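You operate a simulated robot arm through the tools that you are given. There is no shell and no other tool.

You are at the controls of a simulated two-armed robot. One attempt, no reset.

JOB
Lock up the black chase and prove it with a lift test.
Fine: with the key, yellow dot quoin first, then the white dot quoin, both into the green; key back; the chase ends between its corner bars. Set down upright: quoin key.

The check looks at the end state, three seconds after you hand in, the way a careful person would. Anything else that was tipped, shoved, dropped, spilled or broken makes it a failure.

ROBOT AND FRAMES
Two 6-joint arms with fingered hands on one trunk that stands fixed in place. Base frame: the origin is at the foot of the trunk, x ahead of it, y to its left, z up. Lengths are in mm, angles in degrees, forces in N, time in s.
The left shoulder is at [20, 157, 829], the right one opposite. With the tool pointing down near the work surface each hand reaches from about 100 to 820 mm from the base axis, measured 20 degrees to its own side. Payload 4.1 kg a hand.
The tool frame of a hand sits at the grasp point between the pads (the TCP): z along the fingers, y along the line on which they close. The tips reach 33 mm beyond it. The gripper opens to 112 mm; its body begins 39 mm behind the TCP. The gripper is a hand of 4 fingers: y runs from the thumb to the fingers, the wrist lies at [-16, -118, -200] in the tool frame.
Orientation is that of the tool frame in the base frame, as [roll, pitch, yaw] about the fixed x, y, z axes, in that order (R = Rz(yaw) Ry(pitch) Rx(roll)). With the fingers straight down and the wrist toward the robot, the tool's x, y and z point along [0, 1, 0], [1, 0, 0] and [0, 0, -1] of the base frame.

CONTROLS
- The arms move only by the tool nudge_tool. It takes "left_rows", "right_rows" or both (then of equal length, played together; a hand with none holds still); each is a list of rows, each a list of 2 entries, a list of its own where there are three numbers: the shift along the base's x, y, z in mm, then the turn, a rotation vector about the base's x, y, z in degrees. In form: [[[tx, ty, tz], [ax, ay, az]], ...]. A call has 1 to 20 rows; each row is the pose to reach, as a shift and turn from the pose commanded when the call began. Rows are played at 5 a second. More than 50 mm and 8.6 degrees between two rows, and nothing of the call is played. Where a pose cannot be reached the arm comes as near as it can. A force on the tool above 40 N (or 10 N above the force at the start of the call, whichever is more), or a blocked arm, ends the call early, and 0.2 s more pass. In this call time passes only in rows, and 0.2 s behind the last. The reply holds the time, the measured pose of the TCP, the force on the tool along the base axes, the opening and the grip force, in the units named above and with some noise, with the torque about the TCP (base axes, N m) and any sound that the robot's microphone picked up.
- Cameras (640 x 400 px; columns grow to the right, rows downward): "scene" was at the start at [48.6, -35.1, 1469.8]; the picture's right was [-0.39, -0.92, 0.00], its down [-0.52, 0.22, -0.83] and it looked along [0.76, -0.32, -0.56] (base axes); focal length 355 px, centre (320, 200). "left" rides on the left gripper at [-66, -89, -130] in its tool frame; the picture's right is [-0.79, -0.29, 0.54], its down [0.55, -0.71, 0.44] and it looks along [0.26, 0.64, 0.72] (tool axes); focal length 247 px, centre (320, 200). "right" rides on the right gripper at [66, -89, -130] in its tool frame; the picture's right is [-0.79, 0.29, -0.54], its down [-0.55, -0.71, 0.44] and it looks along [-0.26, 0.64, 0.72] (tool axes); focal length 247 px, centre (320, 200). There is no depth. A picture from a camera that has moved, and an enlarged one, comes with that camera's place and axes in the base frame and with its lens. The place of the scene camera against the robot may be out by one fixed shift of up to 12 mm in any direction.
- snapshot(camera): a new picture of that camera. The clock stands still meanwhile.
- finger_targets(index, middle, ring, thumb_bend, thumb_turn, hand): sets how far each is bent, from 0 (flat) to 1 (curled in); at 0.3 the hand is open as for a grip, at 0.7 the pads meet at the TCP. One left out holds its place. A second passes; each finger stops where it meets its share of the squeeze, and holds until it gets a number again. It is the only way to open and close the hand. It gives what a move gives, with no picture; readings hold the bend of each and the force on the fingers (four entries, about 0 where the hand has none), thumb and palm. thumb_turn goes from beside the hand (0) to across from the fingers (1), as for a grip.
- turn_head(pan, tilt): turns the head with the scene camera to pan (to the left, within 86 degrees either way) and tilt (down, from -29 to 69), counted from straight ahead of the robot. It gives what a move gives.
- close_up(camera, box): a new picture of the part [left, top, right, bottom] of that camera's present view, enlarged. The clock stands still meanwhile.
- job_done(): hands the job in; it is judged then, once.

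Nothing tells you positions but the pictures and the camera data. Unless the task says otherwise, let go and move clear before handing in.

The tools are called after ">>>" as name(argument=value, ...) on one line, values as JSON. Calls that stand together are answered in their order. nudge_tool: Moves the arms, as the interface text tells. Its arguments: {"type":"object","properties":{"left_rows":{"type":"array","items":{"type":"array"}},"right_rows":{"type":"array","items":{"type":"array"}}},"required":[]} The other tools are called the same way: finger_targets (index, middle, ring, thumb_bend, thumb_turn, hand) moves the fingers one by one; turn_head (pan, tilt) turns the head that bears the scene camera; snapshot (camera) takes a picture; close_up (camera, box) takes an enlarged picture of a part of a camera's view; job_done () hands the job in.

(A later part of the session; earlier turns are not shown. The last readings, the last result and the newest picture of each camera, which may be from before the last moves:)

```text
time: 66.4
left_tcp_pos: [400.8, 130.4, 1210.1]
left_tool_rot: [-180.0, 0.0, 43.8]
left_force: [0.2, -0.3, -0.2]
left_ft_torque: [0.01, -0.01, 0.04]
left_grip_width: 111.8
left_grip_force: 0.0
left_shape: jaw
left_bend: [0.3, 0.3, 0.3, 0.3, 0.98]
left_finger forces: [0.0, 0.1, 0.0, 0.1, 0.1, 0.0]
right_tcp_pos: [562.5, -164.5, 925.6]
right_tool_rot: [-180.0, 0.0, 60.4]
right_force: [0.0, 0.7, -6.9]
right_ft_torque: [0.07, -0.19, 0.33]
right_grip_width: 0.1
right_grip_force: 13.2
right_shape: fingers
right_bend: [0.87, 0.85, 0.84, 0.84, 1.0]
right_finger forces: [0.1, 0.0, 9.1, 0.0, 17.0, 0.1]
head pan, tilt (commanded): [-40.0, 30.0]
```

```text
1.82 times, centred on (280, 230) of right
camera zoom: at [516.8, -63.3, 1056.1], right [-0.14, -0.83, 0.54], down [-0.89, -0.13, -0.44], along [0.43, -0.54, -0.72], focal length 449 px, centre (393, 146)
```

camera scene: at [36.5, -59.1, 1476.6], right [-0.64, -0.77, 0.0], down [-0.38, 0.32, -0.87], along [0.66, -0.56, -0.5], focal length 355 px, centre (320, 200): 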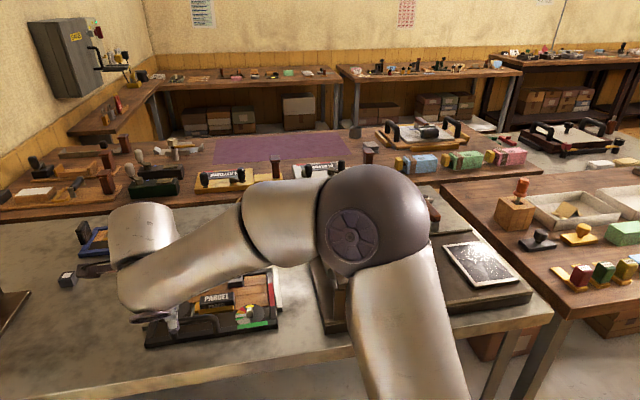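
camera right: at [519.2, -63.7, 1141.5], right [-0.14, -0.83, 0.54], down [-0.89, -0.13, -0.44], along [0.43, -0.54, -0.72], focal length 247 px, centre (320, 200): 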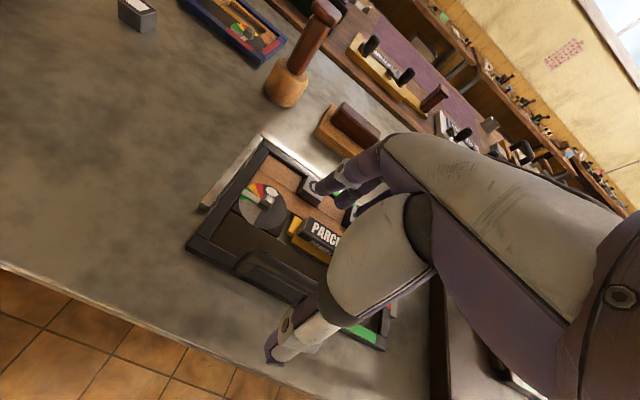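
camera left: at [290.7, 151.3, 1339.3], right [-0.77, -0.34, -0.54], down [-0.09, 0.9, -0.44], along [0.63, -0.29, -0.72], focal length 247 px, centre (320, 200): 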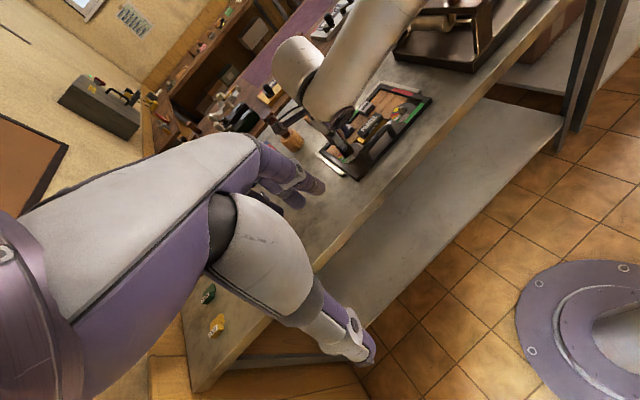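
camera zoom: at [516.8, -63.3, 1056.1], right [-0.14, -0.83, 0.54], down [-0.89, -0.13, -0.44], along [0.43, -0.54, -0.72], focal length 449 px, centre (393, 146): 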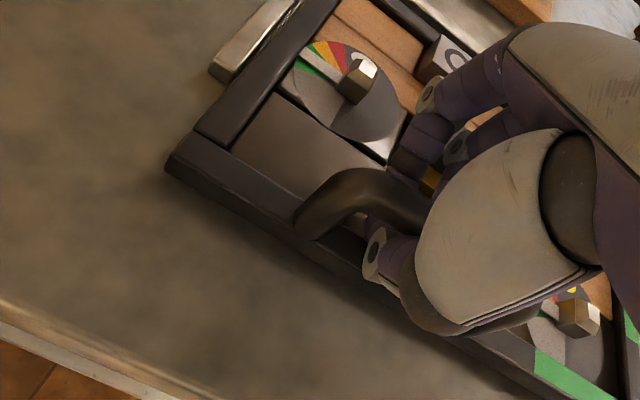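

>>> nudge_tool(right_rows=[[[-0.3, 0.2, -1], [0, 0, 0]], [[-0.6, 0.3, -2], [0, 0, 0]], [[-0.9, 0.5, -3], [0, 0, 0]], [[-1.2, 0.7, -4], [0, 0, 0]]])

>>> close_up(camera="left", box=[320, 90, 430, 190])

>>> close_up(camera="right", box=[160, 120, 400, 340])

```text
time: 67.4
left_tcp_pos: [399.0, 130.3, 1209.1]
left_tool_rot: [180.0, 0.0, 43.8]
left_force: [0.0, 0.2, -0.1]
left_ft_torque: [0.01, 0.01, 0.02]
left_grip_width: 111.6
left_grip_force: 0.0
left_shape: jaw
left_bend: [0.3, 0.3, 0.3, 0.3, 0.98]
left_finger forces: [0.0, 0.0, 0.0, 0.1, 0.0, 0.0]
right_tcp_pos: [560.8, -163.6, 921.2]
right_tool_rot: [180.0, -0.1, 60.5]
right_force: [1.7, 1.1, -7.0]
right_ft_torque: [0.06, -0.18, 0.32]
right_grip_width: 0.0
right_grip_force: 12.7
right_shape: fingers
right_bend: [0.88, 0.85, 0.84, 0.85, 1.0]
right_finger forces: [0.0, 0.1, 9.2, 0.1, 17.0, 0.0]
head pan, tilt (commanded): [-40.0, 30.0]
```

```text
4.00 times, centred on (375, 140) of left
camera zoom: at [290.7, 151.2, 1339.3], right [-0.77, -0.34, -0.54], down [-0.09, 0.9, -0.44], along [0.63, -0.29, -0.72], focal length 988 px, centre (100, 440)
```

zoom: 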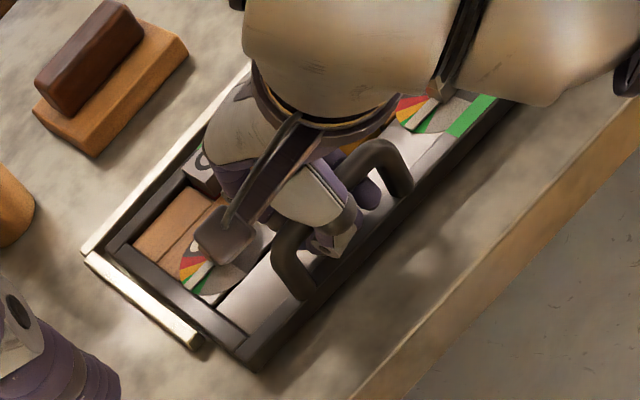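

```text
1.82 times, centred on (280, 230) of right
camera zoom: at [516.0, -62.2, 1052.4], right [-0.14, -0.83, 0.54], down [-0.89, -0.13, -0.44], along [0.43, -0.54, -0.72], focal length 449 px, centre (393, 146)
```

zoom: 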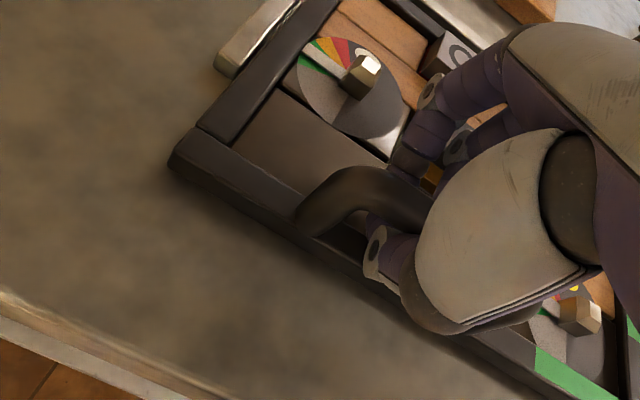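

>>> nudge_tool(right_rows=[[[-0.3, 0.2, -1], [0, 0, 0]], [[-0.6, 0.3, -2], [0, 0, 0]], [[-0.9, 0.5, -3], [0, 0, 0]], [[-1.2, 0.7, -4], [0, 0, 0]]])

>>> close_up(camera="left", box=[345, 115, 405, 185])

>>> close_up(camera="right", box=[230, 180, 350, 300])

```text
time: 68.4
left_tcp_pos: [400.3, 129.3, 1209.2]
left_tool_rot: [180.0, 0.1, 43.7]
left_force: [-0.1, -0.3, -0.4]
left_ft_torque: [0.03, 0.0, -0.02]
left_grip_width: 111.6
left_grip_force: 0.1
left_shape: jaw
left_bend: [0.3, 0.3, 0.3, 0.3, 0.98]
left_finger forces: [0.0, 0.0, 0.0, 0.0, 0.1, 0.0]
right_tcp_pos: [558.5, -163.1, 917.8]
right_tool_rot: [180.0, -0.1, 60.5]
right_force: [0.2, 1.6, -6.4]
right_ft_torque: [0.05, -0.23, 0.27]
right_grip_width: 0.0
right_grip_force: 14.7
right_shape: fingers
right_bend: [0.88, 0.85, 0.84, 0.85, 1.0]
right_finger forces: [0.0, 0.1, 9.1, 0.0, 19.5, 0.0]
head pan, tilt (commanded): [-40.0, 30.0]
```

```text
5.71 times, centred on (375, 150) of left
camera zoom: at [290.7, 151.2, 1339.3], right [-0.77, -0.34, -0.54], down [-0.09, 0.9, -0.44], along [0.63, -0.29, -0.72], focal length 1411 px, centre (6, 486)
```

zoom: 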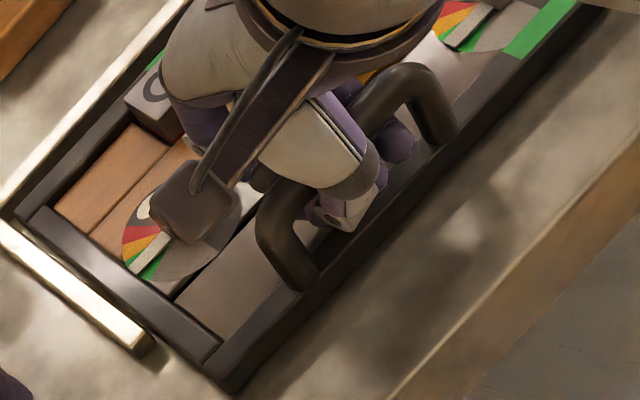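

```text
3.33 times, centred on (290, 240) of right
camera zoom: at [514.5, -61.7, 1048.7], right [-0.14, -0.83, 0.54], down [-0.89, -0.13, -0.44], along [0.43, -0.54, -0.72], focal length 823 px, centre (420, 67)
```

zoom: 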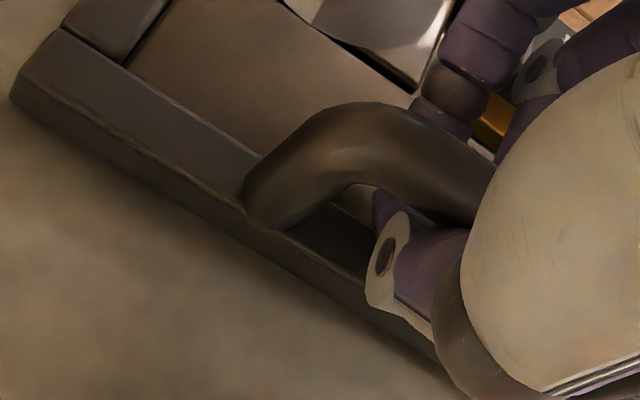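

>>> close_up(camera="left", box=[305, 125, 365, 185])

>>> close_up(camera="scene", box=[240, 250, 300, 340])

```text
6.67 times, centred on (335, 155) of left
camera zoom: at [290.7, 151.2, 1339.3], right [-0.77, -0.34, -0.54], down [-0.09, 0.9, -0.44], along [0.63, -0.29, -0.72], focal length 1646 px, centre (220, 500)
```

zoom: 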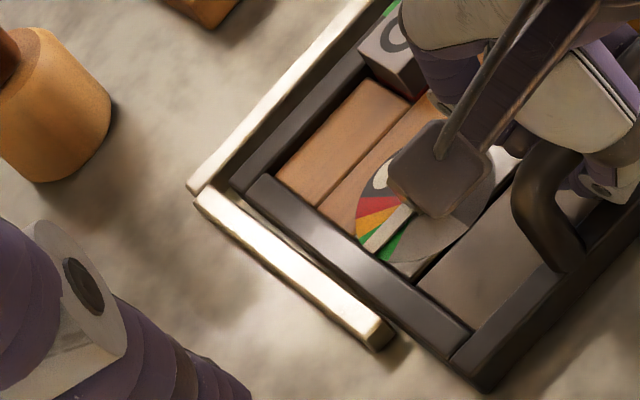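

```text
4.44 times, centred on (270, 295) of scene
camera zoom: at [36.6, -58.7, 1476.6], right [-0.64, -0.77, 0.0], down [-0.38, 0.32, -0.87], along [0.66, -0.56, -0.5], focal length 1580 px, centre (542, -222)
```

zoom: 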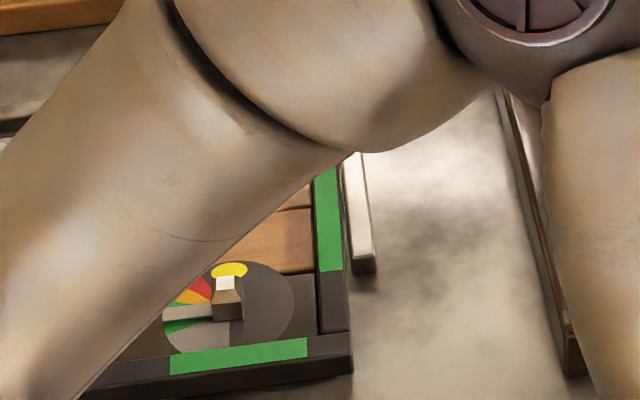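

My hand path drew the chase a few millimetres toward the robot, and a gap has opened at the far bar. I'll measure that gap before setting it down.

>>> close_up(camera="left", box=[312, 136, 348, 164])

>>> close_up(camera="left", box=[340, 160, 376, 190])

>>> close_up(camera="left", box=[380, 76, 440, 130])

>>> close_up(camera="right", box=[180, 60, 320, 180])

```text
14.29 times, centred on (330, 150) of left
camera zoom: at [290.7, 151.2, 1339.3], right [-0.77, -0.34, -0.54], down [-0.09, 0.9, -0.44], along [0.63, -0.29, -0.72], focal length 3528 px, centre (177, 914)
```

zoom: 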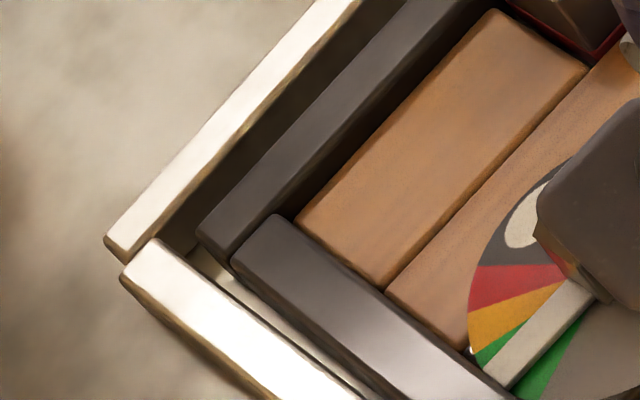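

```text
13.33 times, centred on (358, 175) of left
camera zoom: at [290.7, 151.2, 1339.3], right [-0.77, -0.34, -0.54], down [-0.09, 0.9, -0.44], along [0.63, -0.29, -0.72], focal length 3293 px, centre (-187, 533)
```

zoom: 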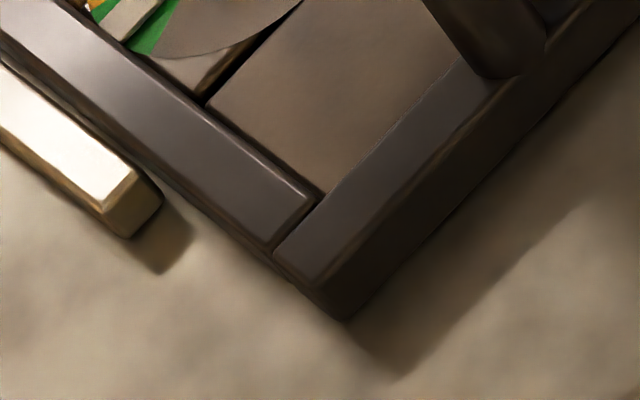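

```text
7.41 times, centred on (410, 103) of left
camera zoom: at [290.7, 151.2, 1339.3], right [-0.77, -0.34, -0.54], down [-0.09, 0.9, -0.44], along [0.63, -0.29, -0.72], focal length 1830 px, centre (-347, 918)
```

zoom: 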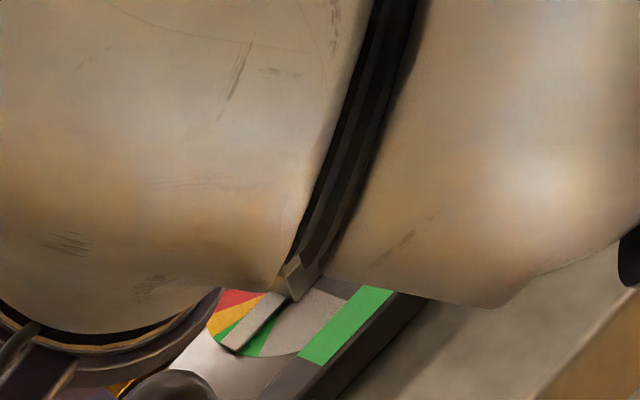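

```text
3.33 times, centred on (250, 120) of right
camera zoom: at [514.5, -61.7, 1048.7], right [-0.14, -0.83, 0.54], down [-0.89, -0.13, -0.44], along [0.43, -0.54, -0.72], focal length 823 px, centre (553, 467)
```

zoom: 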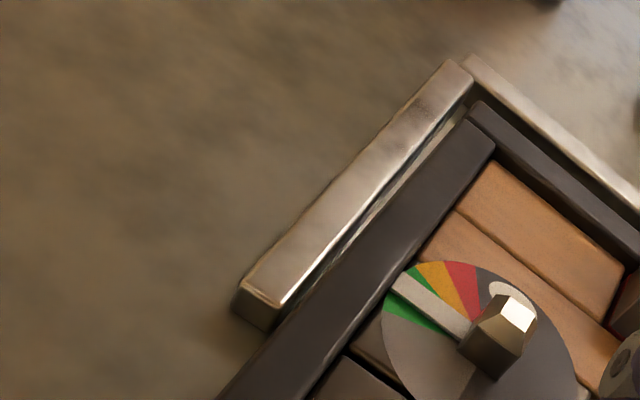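

>>> close_up(camera="right", box=[225, 70, 275, 115])

>>> close_up(camera="right", box=[200, 110, 260, 160])

```text
8.89 times, centred on (250, 92) of right
camera zoom: at [514.5, -61.7, 1048.7], right [-0.14, -0.83, 0.54], down [-0.89, -0.13, -0.44], along [0.43, -0.54, -0.72], focal length 2195 px, centre (942, 1156)
```

zoom: 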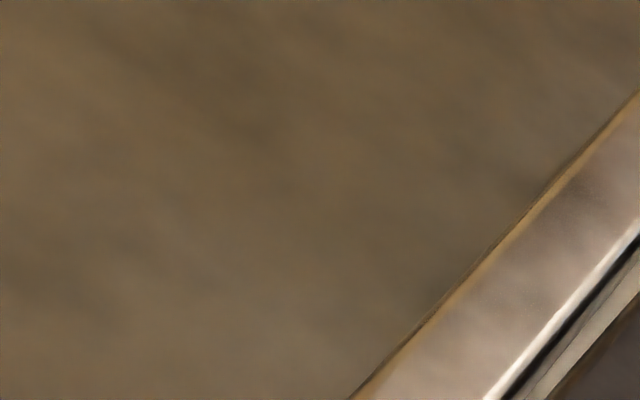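

```text
8.00 times, centred on (230, 135) of right
camera zoom: at [514.5, -61.7, 1048.7], right [-0.14, -0.83, 0.54], down [-0.89, -0.13, -0.44], along [0.43, -0.54, -0.72], focal length 1976 px, centre (1040, 720)
```

zoom: 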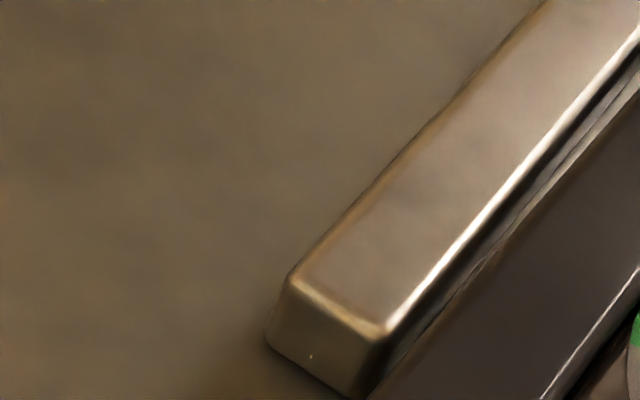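

>>> close_up(camera="right", box=[276, 66, 326, 106])

```text
10.00 times, centred on (301, 86) of right
camera zoom: at [514.5, -61.7, 1048.7], right [-0.14, -0.83, 0.54], down [-0.89, -0.13, -0.44], along [0.43, -0.54, -0.72], focal length 2470 px, centre (510, 1340)
```

zoom: 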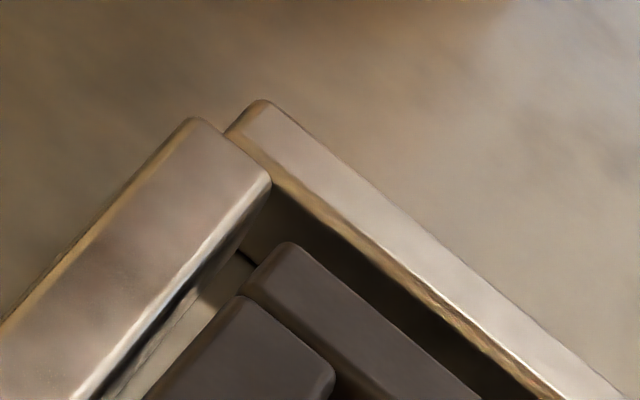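

The chase sits about 7 mm off the far bar and roughly 2.5 mm too far right. With its near edge still slightly raised, I'll slide it gently back toward the far bar and left.

>>> nudge_tool(right_rows=[[[1.3, 0, 0.5], [0, 0, 0]], [[2.6, -0.1, 1], [0, 0, 0]], [[3.9, -0.3, 1], [0, 0, 0]], [[5.2, -0.5, 1], [0, 0, 0]]])

>>> close_up(camera="right", box=[276, 66, 326, 106])

>>> close_up(camera="scene", box=[240, 270, 300, 340])

>>> close_up(camera="left", box=[312, 136, 348, 164])

```text
time: 69.4
left_tcp_pos: [399.6, 130.1, 1207.7]
left_tool_rot: [179.9, 0.0, 43.9]
left_force: [0.1, -1.1, 0.3]
left_ft_torque: [0.01, 0.0, -0.04]
left_grip_width: 111.8
left_grip_force: 0.2
left_shape: jaw
left_bend: [0.3, 0.3, 0.3, 0.3, 0.98]
left_finger forces: [0.1, 0.0, 0.0, 0.0, 0.1, 0.0]
right_tcp_pos: [565.2, -164.8, 918.5]
right_tool_rot: [-180.0, 0.0, 60.4]
right_force: [0.5, 2.2, -6.6]
right_ft_torque: [0.1, -0.21, 0.32]
right_grip_width: 0.0
right_grip_force: 13.5
right_shape: fingers
right_bend: [0.89, 0.85, 0.84, 0.85, 1.0]
right_finger forces: [0.0, 0.3, 8.9, 0.0, 18.1, 0.1]
head pan, tilt (commanded): [-40.0, 30.0]
```

```text
10.00 times, centred on (301, 86) of right
camera zoom: at [519.5, -62.5, 1049.4], right [-0.14, -0.83, 0.54], down [-0.89, -0.13, -0.44], along [0.43, -0.54, -0.72], focal length 2470 px, centre (510, 1340)
```

zoom: 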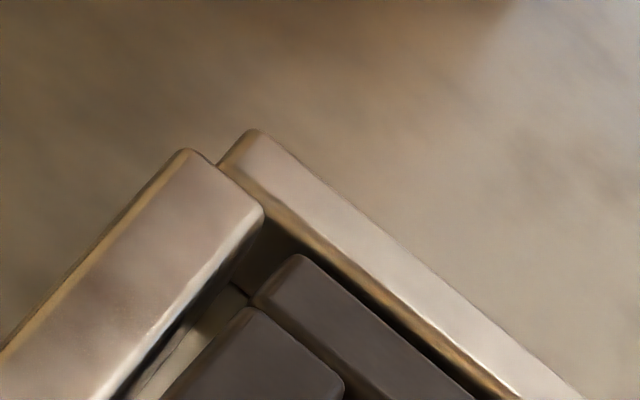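

```text
5.71 times, centred on (270, 305) of scene
camera zoom: at [36.6, -58.7, 1476.6], right [-0.64, -0.77, 0.0], down [-0.38, 0.32, -0.87], along [0.66, -0.56, -0.5], focal length 2031 px, centre (606, -400)
```

zoom: 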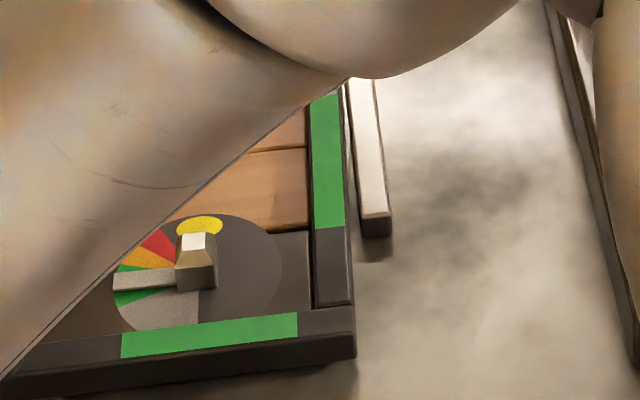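

```text
14.29 times, centred on (330, 150) of left
camera zoom: at [290.7, 151.2, 1339.3], right [-0.77, -0.34, -0.54], down [-0.09, 0.9, -0.44], along [0.63, -0.29, -0.72], focal length 3528 px, centre (177, 914)
```

zoom: 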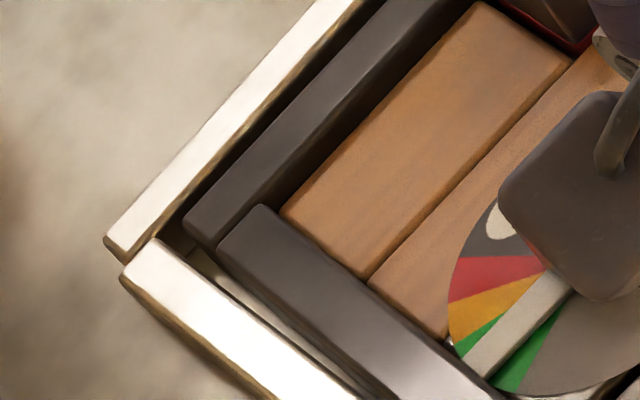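

>>> close_up(camera="left", box=[345, 110, 405, 170])

>>> close_up(camera="left", box=[332, 134, 368, 168])

```text
6.67 times, centred on (375, 140) of left
camera zoom: at [290.7, 151.2, 1339.3], right [-0.77, -0.34, -0.54], down [-0.09, 0.9, -0.44], along [0.63, -0.29, -0.72], focal length 1646 px, centre (-47, 600)
```

zoom: 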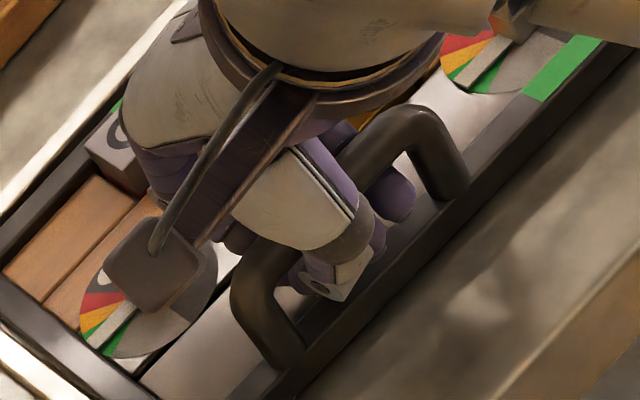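

```text
11.76 times, centred on (350, 151) of left
camera zoom: at [290.7, 151.2, 1339.3], right [-0.77, -0.34, -0.54], down [-0.09, 0.9, -0.44], along [0.63, -0.29, -0.72], focal length 2906 px, centre (-33, 776)
```

zoom: 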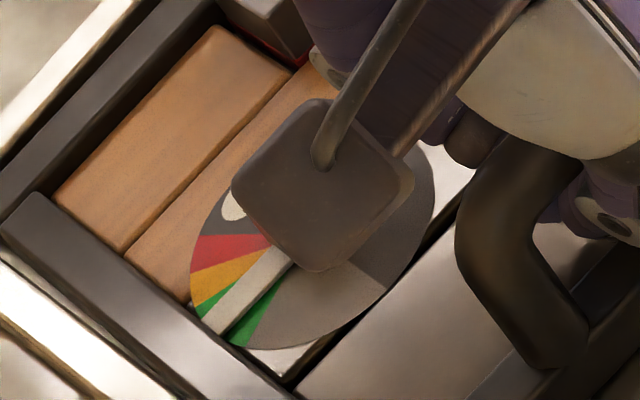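

Right gap is back to its original width, but the chase is still about 4 mm short of the far bar. I'll move 2.5 mm more that way, then lower straight down.

>>> nudge_tool(right_rows=[[[1.1, -0.6, 0], [0, 0, 0]], [[2.2, -1.2, 0], [0, 0, 0]], [[2.2, -1.2, -1], [0, 0, 0]], [[2.2, -1.2, -2], [0, 0, 0]], [[2.2, -1.2, -3], [0, 0, 0]]])

>>> close_up(camera="right", box=[276, 66, 326, 106])

>>> close_up(camera="left", box=[332, 134, 368, 168])

>>> close_up(camera="left", box=[340, 160, 376, 190])

```text
time: 70.6
left_tcp_pos: [399.7, 131.4, 1209.4]
left_tool_rot: [180.0, 0.0, 43.8]
left_force: [1.0, 0.1, -0.2]
left_ft_torque: [0.01, -0.04, 0.01]
left_grip_width: 111.8
left_grip_force: 0.0
left_shape: jaw
left_bend: [0.3, 0.3, 0.3, 0.3, 0.98]
left_finger forces: [0.1, 0.1, 0.0, 0.0, 0.0, 0.0]
right_tcp_pos: [566.9, -165.0, 916.3]
right_tool_rot: [180.0, 0.0, 60.4]
right_force: [-2.2, -1.4, -5.0]
right_ft_torque: [0.0, -0.23, 0.28]
right_grip_width: 0.1
right_grip_force: 14.2
right_shape: fingers
right_bend: [0.9, 0.86, 0.85, 0.86, 1.0]
right_finger forces: [0.0, 0.2, 8.2, 0.1, 19.8, 0.0]
head pan, tilt (commanded): [-40.0, 30.0]
```

```text
10.00 times, centred on (301, 86) of right
camera zoom: at [521.7, -63.5, 1046.5], right [-0.14, -0.83, 0.54], down [-0.89, -0.13, -0.44], along [0.43, -0.54, -0.72], focal length 2470 px, centre (510, 1340)
```

zoom: 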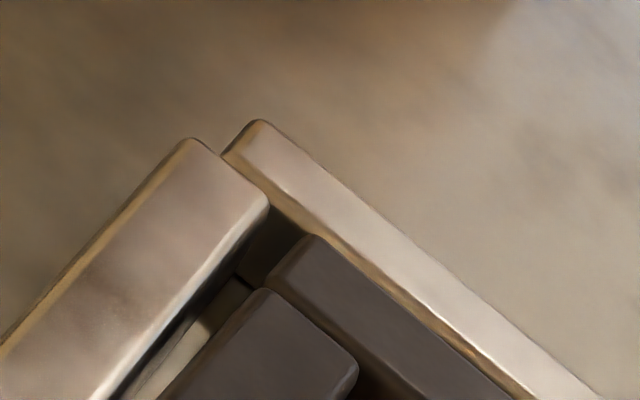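

```text
11.76 times, centred on (350, 151) of left
camera zoom: at [290.6, 151.1, 1339.4], right [-0.77, -0.34, -0.54], down [-0.09, 0.9, -0.44], along [0.63, -0.29, -0.72], focal length 2906 px, centre (-33, 776)
```

zoom: 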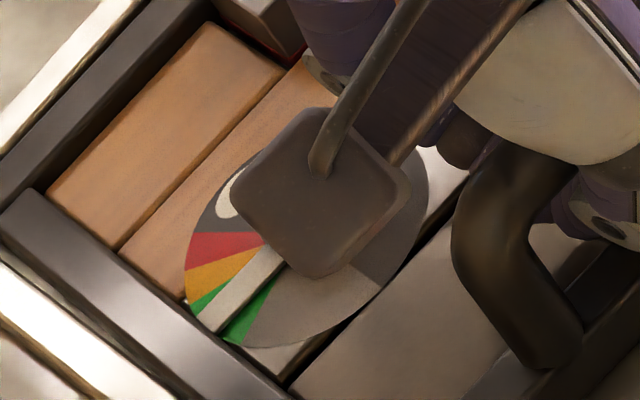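

```text
13.33 times, centred on (358, 175) of left
camera zoom: at [290.6, 151.1, 1339.4], right [-0.77, -0.34, -0.54], down [-0.09, 0.9, -0.44], along [0.63, -0.29, -0.72], focal length 3293 px, centre (-187, 533)
```

zoom: 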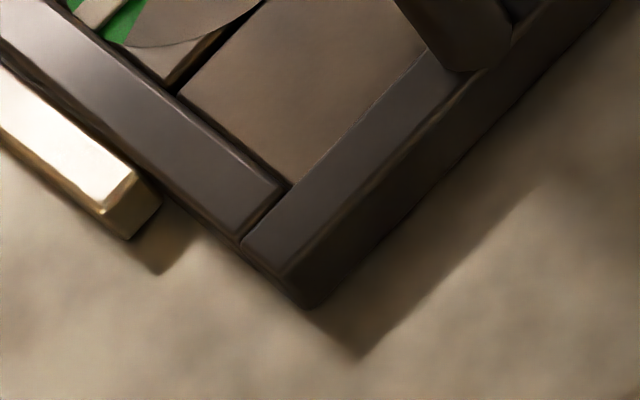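

The far edge is back against its bar line. I'll lower along the arc until the weight comes off.

>>> nudge_tool(right_rows=[[[-0.3, 0.2, -1], [0, 0, 0]], [[-0.6, 0.3, -2], [0, 0, 0]], [[-0.9, 0.5, -3], [0, 0, 0]], [[-1.2, 0.7, -4], [0, 0, 0]], [[-1.5, 0.8, -5], [0, 0, 0]]])

>>> close_up(camera="left", box=[340, 160, 376, 190])

>>> close_up(camera="right", box=[230, 180, 350, 300])

>>> close_up(camera="right", box=[276, 66, 326, 106])

```text
time: 71.8
left_tcp_pos: [399.0, 131.7, 1209.6]
left_tool_rot: [180.0, 0.0, 43.8]
left_force: [-0.4, 0.2, 0.7]
left_ft_torque: [0.01, 0.04, -0.01]
left_grip_width: 111.7
left_grip_force: 0.2
left_shape: jaw
left_bend: [0.3, 0.3, 0.3, 0.3, 0.98]
left_finger forces: [0.0, 0.0, 0.0, 0.0, 0.1, 0.0]
right_tcp_pos: [565.5, -164.3, 911.2]
right_tool_rot: [179.9, 0.0, 60.4]
right_force: [-0.9, -0.4, 2.9]
right_ft_torque: [0.09, -0.12, 0.22]
right_grip_width: 0.0
right_grip_force: 10.0
right_shape: fingers
right_bend: [0.93, 0.87, 0.86, 0.88, 1.0]
right_finger forces: [0.0, 0.2, 5.7, 0.0, 13.6, 0.2]
head pan, tilt (commanded): [-40.0, 30.0]
```

```text
13.33 times, centred on (358, 175) of left
camera zoom: at [290.4, 151.3, 1339.4], right [-0.77, -0.34, -0.54], down [-0.09, 0.9, -0.44], along [0.63, -0.29, -0.72], focal length 3293 px, centre (-187, 533)
```

zoom: 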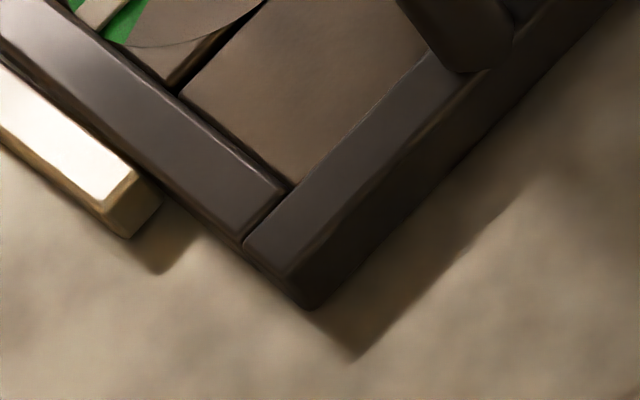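

```text
3.33 times, centred on (290, 240) of right
camera zoom: at [520.5, -62.8, 1041.3], right [-0.14, -0.83, 0.54], down [-0.89, -0.13, -0.44], along [0.43, -0.54, -0.72], focal length 823 px, centre (420, 67)
```

zoom: 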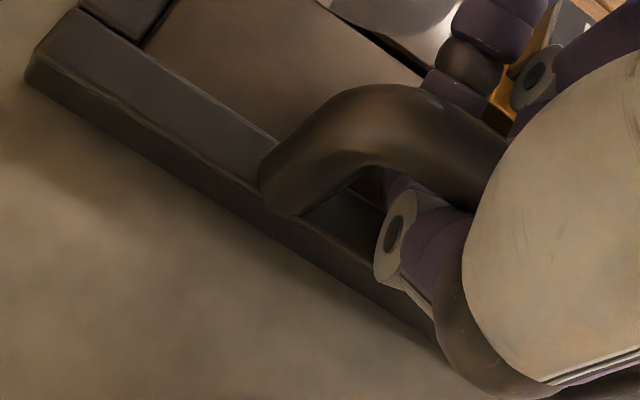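

```text
10.00 times, centred on (301, 86) of right
camera zoom: at [520.5, -62.8, 1041.3], right [-0.14, -0.83, 0.54], down [-0.89, -0.13, -0.44], along [0.43, -0.54, -0.72], focal length 2470 px, centre (510, 1340)
```

zoom: 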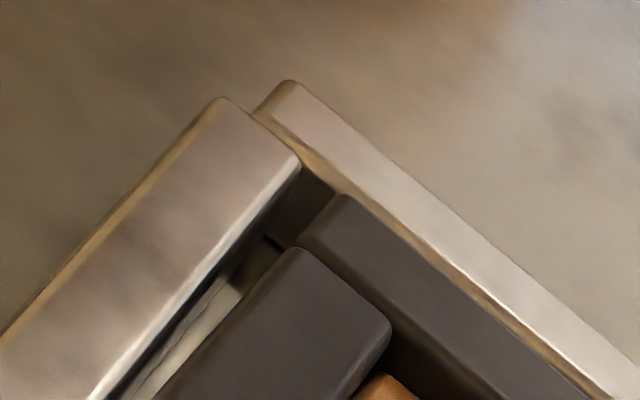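

The chase is resting on the stone (slight upward push on the hand). Now I'll unhook the fingers gradually, raising the hand a little with each opening step so they neither lift nor press on the frame.

>>> nudge_tool(right_rows=[[[0, 0, 1.5], [0, 0, 0]]])

>>> finger_targets(hand="right", index=0.83, middle=0.82, ring=0.81, thumb_bend=0.82)

>>> close_up(camera="right", box=[230, 180, 350, 300])

```text
time: 72.2
left_tcp_pos: [400.5, 130.7, 1209.0]
left_tool_rot: [180.0, 0.0, 43.8]
left_force: [-0.1, -1.1, 0.3]
left_ft_torque: [-0.04, 0.0, 0.01]
left_grip_width: 111.6
left_grip_force: 0.1
left_shape: jaw
left_bend: [0.3, 0.3, 0.3, 0.3, 0.98]
left_finger forces: [0.0, 0.1, 0.1, 0.1, 0.0, 0.0]
right_tcp_pos: [564.0, -164.4, 912.2]
right_tool_rot: [-179.8, 0.1, 60.5]
right_force: [1.9, -0.1, -8.6]
right_ft_torque: [0.05, -0.13, 0.23]
right_grip_width: 0.0
right_grip_force: 11.3
right_shape: fingers
right_bend: [0.93, 0.87, 0.85, 0.88, 1.0]
right_finger forces: [0.0, 1.4, 7.9, 0.1, 13.7, 0.0]
head pan, tilt (commanded): [-40.0, 30.0]
```

```text
time: 73.2
left_tcp_pos: [399.0, 130.9, 1210.1]
left_tool_rot: [180.0, -0.1, 43.9]
left_force: [-0.6, 0.7, 0.4]
left_ft_torque: [0.01, -0.02, -0.05]
left_grip_width: 111.9
left_grip_force: 0.0
left_shape: jaw
left_bend: [0.3, 0.3, 0.3, 0.3, 0.98]
left_finger forces: [0.0, 0.1, 0.0, 0.0, 0.0, 0.0]
right_tcp_pos: [565.5, -164.5, 913.9]
right_tool_rot: [179.9, -0.2, 60.5]
right_force: [2.2, -0.7, 10.4]
right_ft_torque: [-1.01, -2.78, -0.2]
right_grip_width: 0.1
right_grip_force: 84.3
right_shape: fingers
right_bend: [0.86, 0.83, 0.81, 0.82, 1.0]
right_finger forces: [50.0, 0.0, 0.0, 0.0, 118.3, 0.0]
head pan, tilt (commanded): [-40.0, 30.0]
```

```text
3.33 times, centred on (290, 240) of right
camera zoom: at [520.2, -62.9, 1044.1], right [-0.14, -0.83, 0.54], down [-0.89, -0.13, -0.44], along [0.43, -0.54, -0.72], focal length 823 px, centre (420, 67)
```

zoom: 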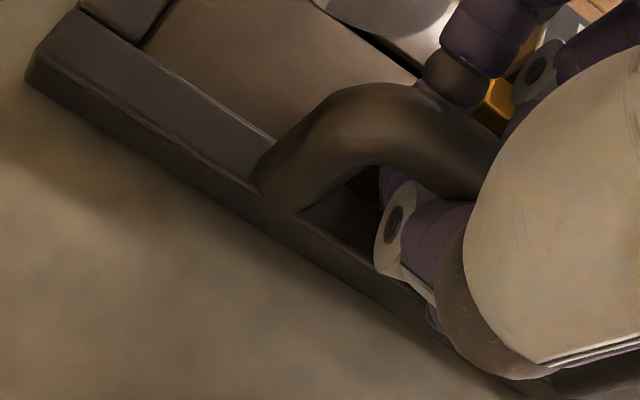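

The index and thumb have jammed against something while opening, with high finger forces. I'll undo that step right away by curling the thumb back to where it was.

>>> finger_targets(hand="right", thumb_bend=0.88)

>>> close_up(camera="left", box=[350, 110, 410, 160])

>>> close_up(camera="right", box=[250, 190, 340, 270])

```text
time: 74.2
left_tcp_pos: [399.3, 130.4, 1209.9]
left_tool_rot: [-179.9, -0.1, 43.8]
left_force: [0.4, 0.7, 0.2]
left_ft_torque: [0.04, -0.05, -0.05]
left_grip_width: 111.5
left_grip_force: 0.0
left_shape: jaw
left_bend: [0.3, 0.3, 0.3, 0.3, 0.98]
left_finger forces: [0.0, 0.0, 0.1, 0.0, 0.0, 0.1]
right_tcp_pos: [565.7, -164.4, 913.1]
right_tool_rot: [180.0, 0.1, 60.4]
right_force: [-1.4, 0.9, 8.2]
right_ft_torque: [-0.74, -2.14, -0.16]
right_grip_width: 0.0
right_grip_force: 66.1
right_shape: fingers
right_bend: [0.87, 0.83, 0.81, 0.82, 1.0]
right_finger forces: [45.5, 0.0, 0.0, 0.0, 86.3, 0.0]
head pan, tilt (commanded): [-40.0, 30.0]
```

```text
8.00 times, centred on (380, 135) of left
camera zoom: at [290.3, 151.3, 1339.4], right [-0.77, -0.34, -0.54], down [-0.09, 0.9, -0.44], along [0.63, -0.29, -0.72], focal length 1976 px, centre (-160, 720)
```

zoom: 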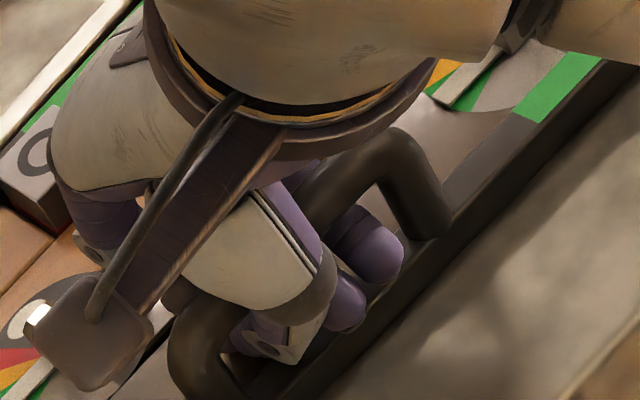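

```text
5.00 times, centred on (295, 230) of right
camera zoom: at [519.9, -62.8, 1043.6], right [-0.14, -0.83, 0.54], down [-0.89, -0.13, -0.44], along [0.43, -0.54, -0.72], focal length 1235 px, centre (445, 50)
```

zoom: 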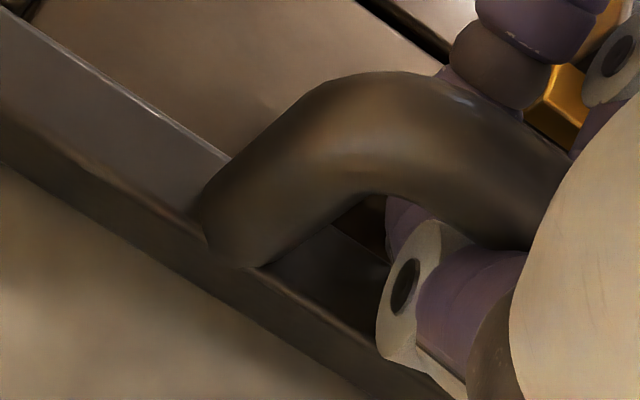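

The index finger is sandwiched between thumb and frame, so opening at this low height wedges it. I'll curl the index back in to relieve the jam.

>>> finger_targets(hand="right", index=0.95, middle=0.86, ring=0.85, thumb_bend=0.84)

>>> close_up(camera="left", box=[345, 105, 415, 165])

```text
time: 75.2
left_tcp_pos: [400.9, 129.9, 1209.6]
left_tool_rot: [180.0, 0.1, 43.8]
left_force: [-0.3, -1.1, 0.7]
left_ft_torque: [0.0, -0.01, 0.0]
left_grip_width: 111.8
left_grip_force: 0.0
left_shape: jaw
left_bend: [0.3, 0.3, 0.3, 0.3, 0.98]
left_finger forces: [0.0, 0.0, 0.0, 0.0, 0.1, 0.1]
right_tcp_pos: [564.8, -164.0, 912.6]
right_tool_rot: [180.0, 0.0, 60.5]
right_force: [-2.7, 3.2, -0.5]
right_ft_torque: [-0.19, -0.83, 0.12]
right_grip_width: 0.3
right_grip_force: 19.0
right_shape: fingers
right_bend: [0.9, 0.85, 0.83, 0.84, 1.0]
right_finger forces: [0.0, 0.0, 6.8, 0.1, 31.5, 0.0]
head pan, tilt (commanded): [-40.0, 30.0]
```

```text
6.67 times, centred on (380, 135) of left
camera zoom: at [290.5, 151.3, 1339.4], right [-0.77, -0.34, -0.54], down [-0.09, 0.9, -0.44], along [0.63, -0.29, -0.72], focal length 1646 px, centre (-80, 633)
```

zoom: 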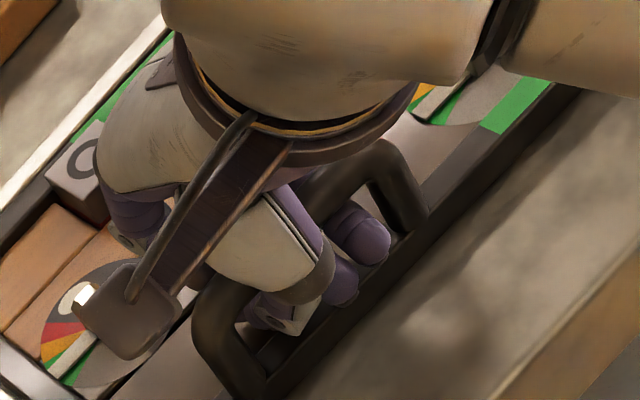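

The jam is released. I'll now reverse the way the grip was formed: raise the near edge slightly on the arc back to the height where I closed the hand, then let the opening fingers lower the chase gently.

>>> nudge_tool(right_rows=[[[0.6, -0.3, 2], [0, 0, 0]], [[1.2, -0.7, 4], [0, 0, 0]], [[1.7, -1.0, 6], [0, 0, 0]]])

>>> close_up(camera="left", box=[345, 105, 415, 165])

>>> close_up(camera="right", box=[230, 180, 350, 300])

```text
time: 76.0
left_tcp_pos: [400.7, 130.7, 1207.7]
left_tool_rot: [-180.0, 0.0, 43.9]
left_force: [-1.0, 0.2, -0.9]
left_ft_torque: [0.01, -0.03, 0.0]
left_grip_width: 111.8
left_grip_force: 0.1
left_shape: jaw
left_bend: [0.3, 0.3, 0.3, 0.3, 0.98]
left_finger forces: [0.1, 0.0, 0.0, 0.0, 0.0, 0.1]
right_tcp_pos: [566.6, -166.8, 918.7]
right_tool_rot: [180.0, 0.1, 60.4]
right_force: [-6.7, 0.3, -4.5]
right_ft_torque: [0.0, -0.58, 0.13]
right_grip_width: 0.0
right_grip_force: 16.7
right_shape: fingers
right_bend: [0.9, 0.85, 0.83, 0.83, 1.0]
right_finger forces: [0.0, 0.0, 8.3, 0.0, 24.7, 0.1]
head pan, tilt (commanded): [-40.0, 30.0]
```

```text
6.67 times, centred on (380, 135) of left
camera zoom: at [290.4, 151.2, 1339.4], right [-0.77, -0.34, -0.54], down [-0.09, 0.9, -0.44], along [0.63, -0.29, -0.72], focal length 1646 px, centre (-80, 633)
```

zoom: 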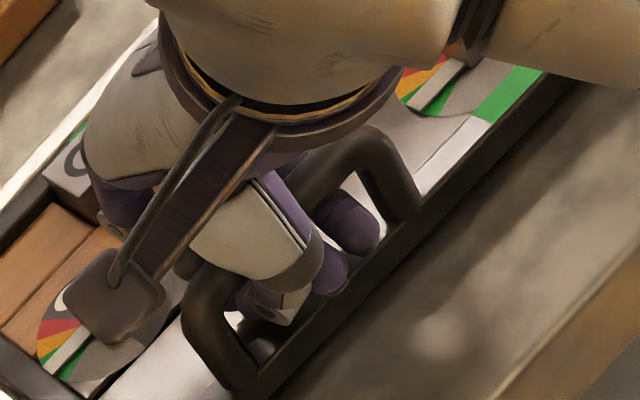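

```text
3.33 times, centred on (290, 240) of right
camera zoom: at [522.0, -63.5, 1048.9], right [-0.14, -0.83, 0.54], down [-0.89, -0.13, -0.43], along [0.43, -0.54, -0.72], focal length 823 px, centre (420, 67)
```

zoom: 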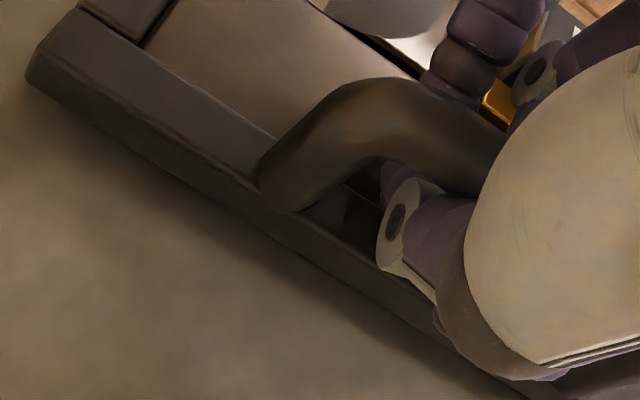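

>>> nudge_tool(right_rows=[[[-1.3, 0.7, 0.5], [0, 0, 0]], [[-1.0, 0.6, 2.5], [0, 0, 0]], [[-0.4, 0.3, 5], [0, 0, 0]], [[0.3, -0.2, 7.5], [0, 0, 0]], [[1.0, -0.6, 10], [0, 0, 0]], [[1.7, -1.0, 13], [0, 0, 0]]])

>>> close_up(camera="left", box=[320, 90, 430, 190])

>>> close_up(camera="right", box=[160, 60, 400, 310])

```text
time: 77.4
left_tcp_pos: [399.8, 132.0, 1208.3]
left_tool_rot: [180.0, 0.1, 43.9]
left_force: [0.1, 1.2, 0.1]
left_ft_torque: [-0.02, 0.01, 0.02]
left_grip_width: 111.7
left_grip_force: 0.1
left_shape: jaw
left_bend: [0.3, 0.3, 0.3, 0.3, 0.98]
left_finger forces: [0.0, 0.0, 0.0, 0.0, 0.1, 0.0]
right_tcp_pos: [569.8, -166.6, 931.6]
right_tool_rot: [-179.9, 0.0, 60.5]
right_force: [1.7, -0.8, -8.3]
right_ft_torque: [0.24, -0.26, 0.13]
right_grip_width: 0.1
right_grip_force: 9.9
right_shape: fingers
right_bend: [0.9, 0.85, 0.83, 0.82, 1.0]
right_finger forces: [0.1, 0.7, 10.1, 0.0, 10.3, 0.0]
head pan, tilt (commanded): [-40.0, 30.0]
```

```text
4.00 times, centred on (375, 140) of left
camera zoom: at [290.8, 151.2, 1339.3], right [-0.77, -0.34, -0.54], down [-0.09, 0.9, -0.44], along [0.63, -0.29, -0.72], focal length 988 px, centre (100, 440)
```

zoom: 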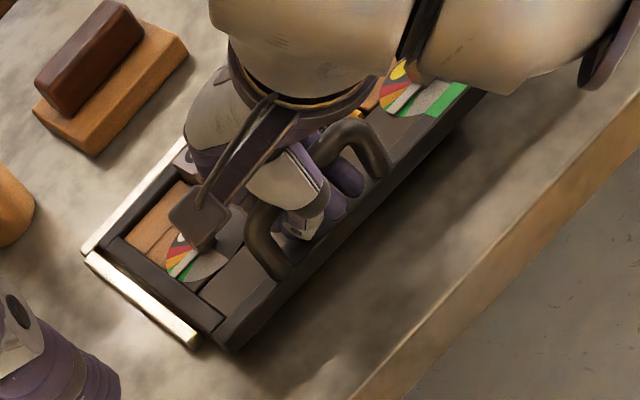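

```text
1.60 times, centred on (280, 185) of right
camera zoom: at [523.5, -64.8, 1062.1], right [-0.14, -0.83, 0.54], down [-0.89, -0.13, -0.44], along [0.43, -0.54, -0.72], focal length 395 px, centre (384, 224)
```

zoom: 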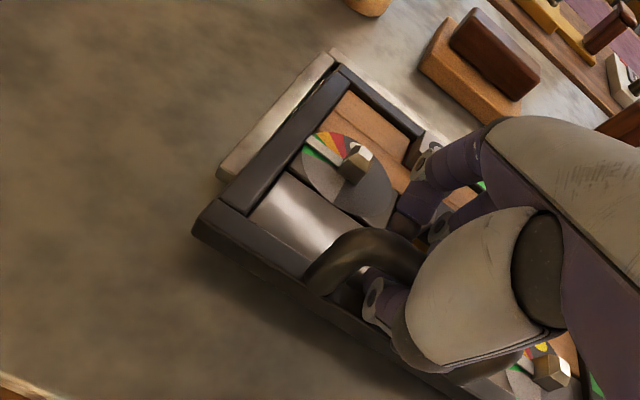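

The near edge is up about 19 mm with light, even forces, the same state as when I first closed. I'll open in small equal steps and monitor.

>>> finger_targets(hand="right", index=0.86, middle=0.81, ring=0.8, thumb_bend=0.79)

>>> close_up(camera="left", box=[345, 105, 415, 165])

>>> close_up(camera="right", box=[230, 170, 350, 290])

```text
time: 78.4
left_tcp_pos: [399.9, 130.1, 1209.6]
left_tool_rot: [180.0, 0.0, 43.8]
left_force: [-0.6, 0.3, 0.0]
left_ft_torque: [0.02, 0.01, -0.02]
left_grip_width: 111.8
left_grip_force: 0.1
left_shape: jaw
left_bend: [0.3, 0.3, 0.3, 0.3, 0.98]
left_finger forces: [0.1, 0.1, 0.0, 0.0, 0.0, 0.0]
right_tcp_pos: [568.3, -167.0, 930.7]
right_tool_rot: [180.0, 0.0, 60.5]
right_force: [2.7, -0.4, -3.0]
right_ft_torque: [-0.35, -0.86, -0.02]
right_grip_width: 0.1
right_grip_force: 12.2
right_shape: fingers
right_bend: [0.85, 0.82, 0.8, 0.8, 1.0]
right_finger forces: [0.0, 0.1, 0.2, 0.0, 24.2, 0.0]
head pan, tilt (commanded): [-40.0, 30.0]
```

```text
6.67 times, centred on (380, 135) of left
camera zoom: at [290.6, 151.2, 1339.3], right [-0.77, -0.34, -0.54], down [-0.09, 0.9, -0.44], along [0.63, -0.29, -0.72], focal length 1646 px, centre (-80, 633)
```

zoom: 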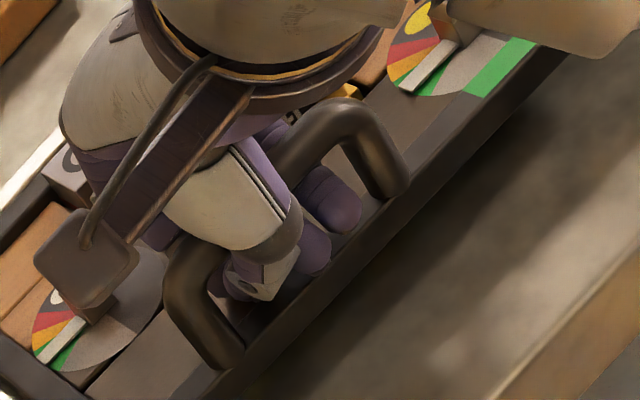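

```text
3.33 times, centred on (290, 230) of right
camera zoom: at [523.5, -64.8, 1062.1], right [-0.14, -0.83, 0.54], down [-0.89, -0.13, -0.44], along [0.43, -0.54, -0.72], focal length 823 px, centre (420, 100)
```

zoom: 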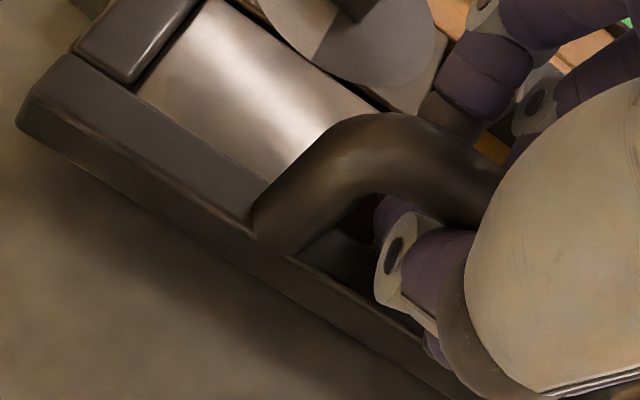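

>>> finger_targets(hand="right", index=0.8, middle=0.77, ring=0.76, thumb_bend=0.77)

>>> close_up(camera="left", box=[345, 105, 415, 165])

>>> close_up(camera="right", box=[230, 170, 350, 290])

```text
time: 79.4
left_tcp_pos: [399.3, 130.9, 1209.5]
left_tool_rot: [180.0, 0.0, 43.9]
left_force: [-0.1, -0.9, -1.0]
left_ft_torque: [0.01, 0.01, 0.05]
left_grip_width: 111.7
left_grip_force: 0.1
left_shape: jaw
left_bend: [0.3, 0.3, 0.3, 0.3, 0.98]
left_finger forces: [0.0, 0.1, 0.1, 0.0, 0.0, 0.0]
right_tcp_pos: [568.9, -167.1, 933.2]
right_tool_rot: [179.9, 0.0, 60.5]
right_force: [5.0, -5.7, 7.4]
right_ft_torque: [-1.17, -2.74, -0.34]
right_grip_width: 0.0
right_grip_force: 82.8
right_shape: fingers
right_bend: [0.82, 0.79, 0.76, 0.78, 1.0]
right_finger forces: [51.8, 0.1, 0.6, 0.1, 113.9, 0.1]
head pan, tilt (commanded): [-40.0, 30.0]
```

```text
6.67 times, centred on (380, 135) of left
camera zoom: at [290.5, 151.1, 1339.4], right [-0.77, -0.34, -0.54], down [-0.09, 0.9, -0.44], along [0.63, -0.29, -0.72], focal length 1646 px, centre (-80, 633)
```

zoom: 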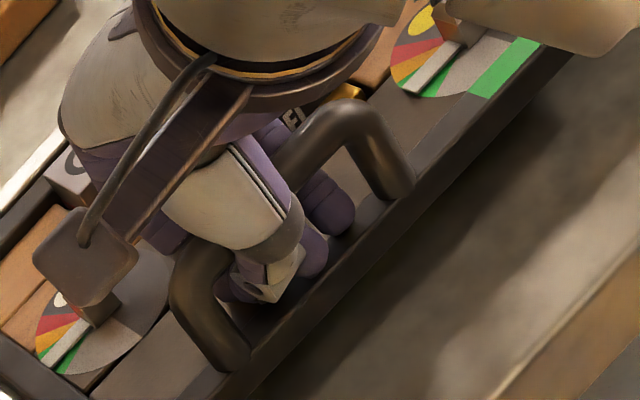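

```text
3.33 times, centred on (290, 230) of right
camera zoom: at [523.5, -65.2, 1062.6], right [-0.14, -0.83, 0.54], down [-0.89, -0.13, -0.44], along [0.43, -0.54, -0.72], focal length 823 px, centre (420, 100)
```

zoom: 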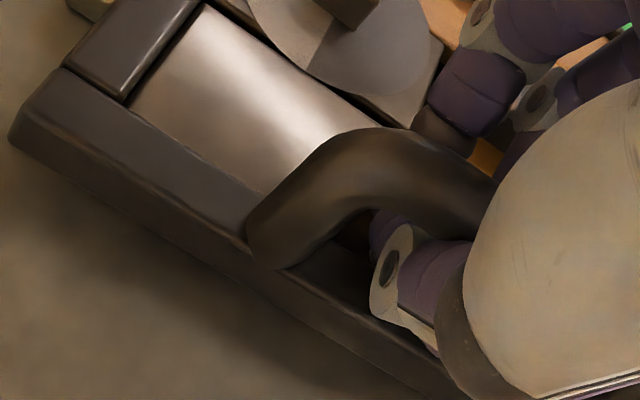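

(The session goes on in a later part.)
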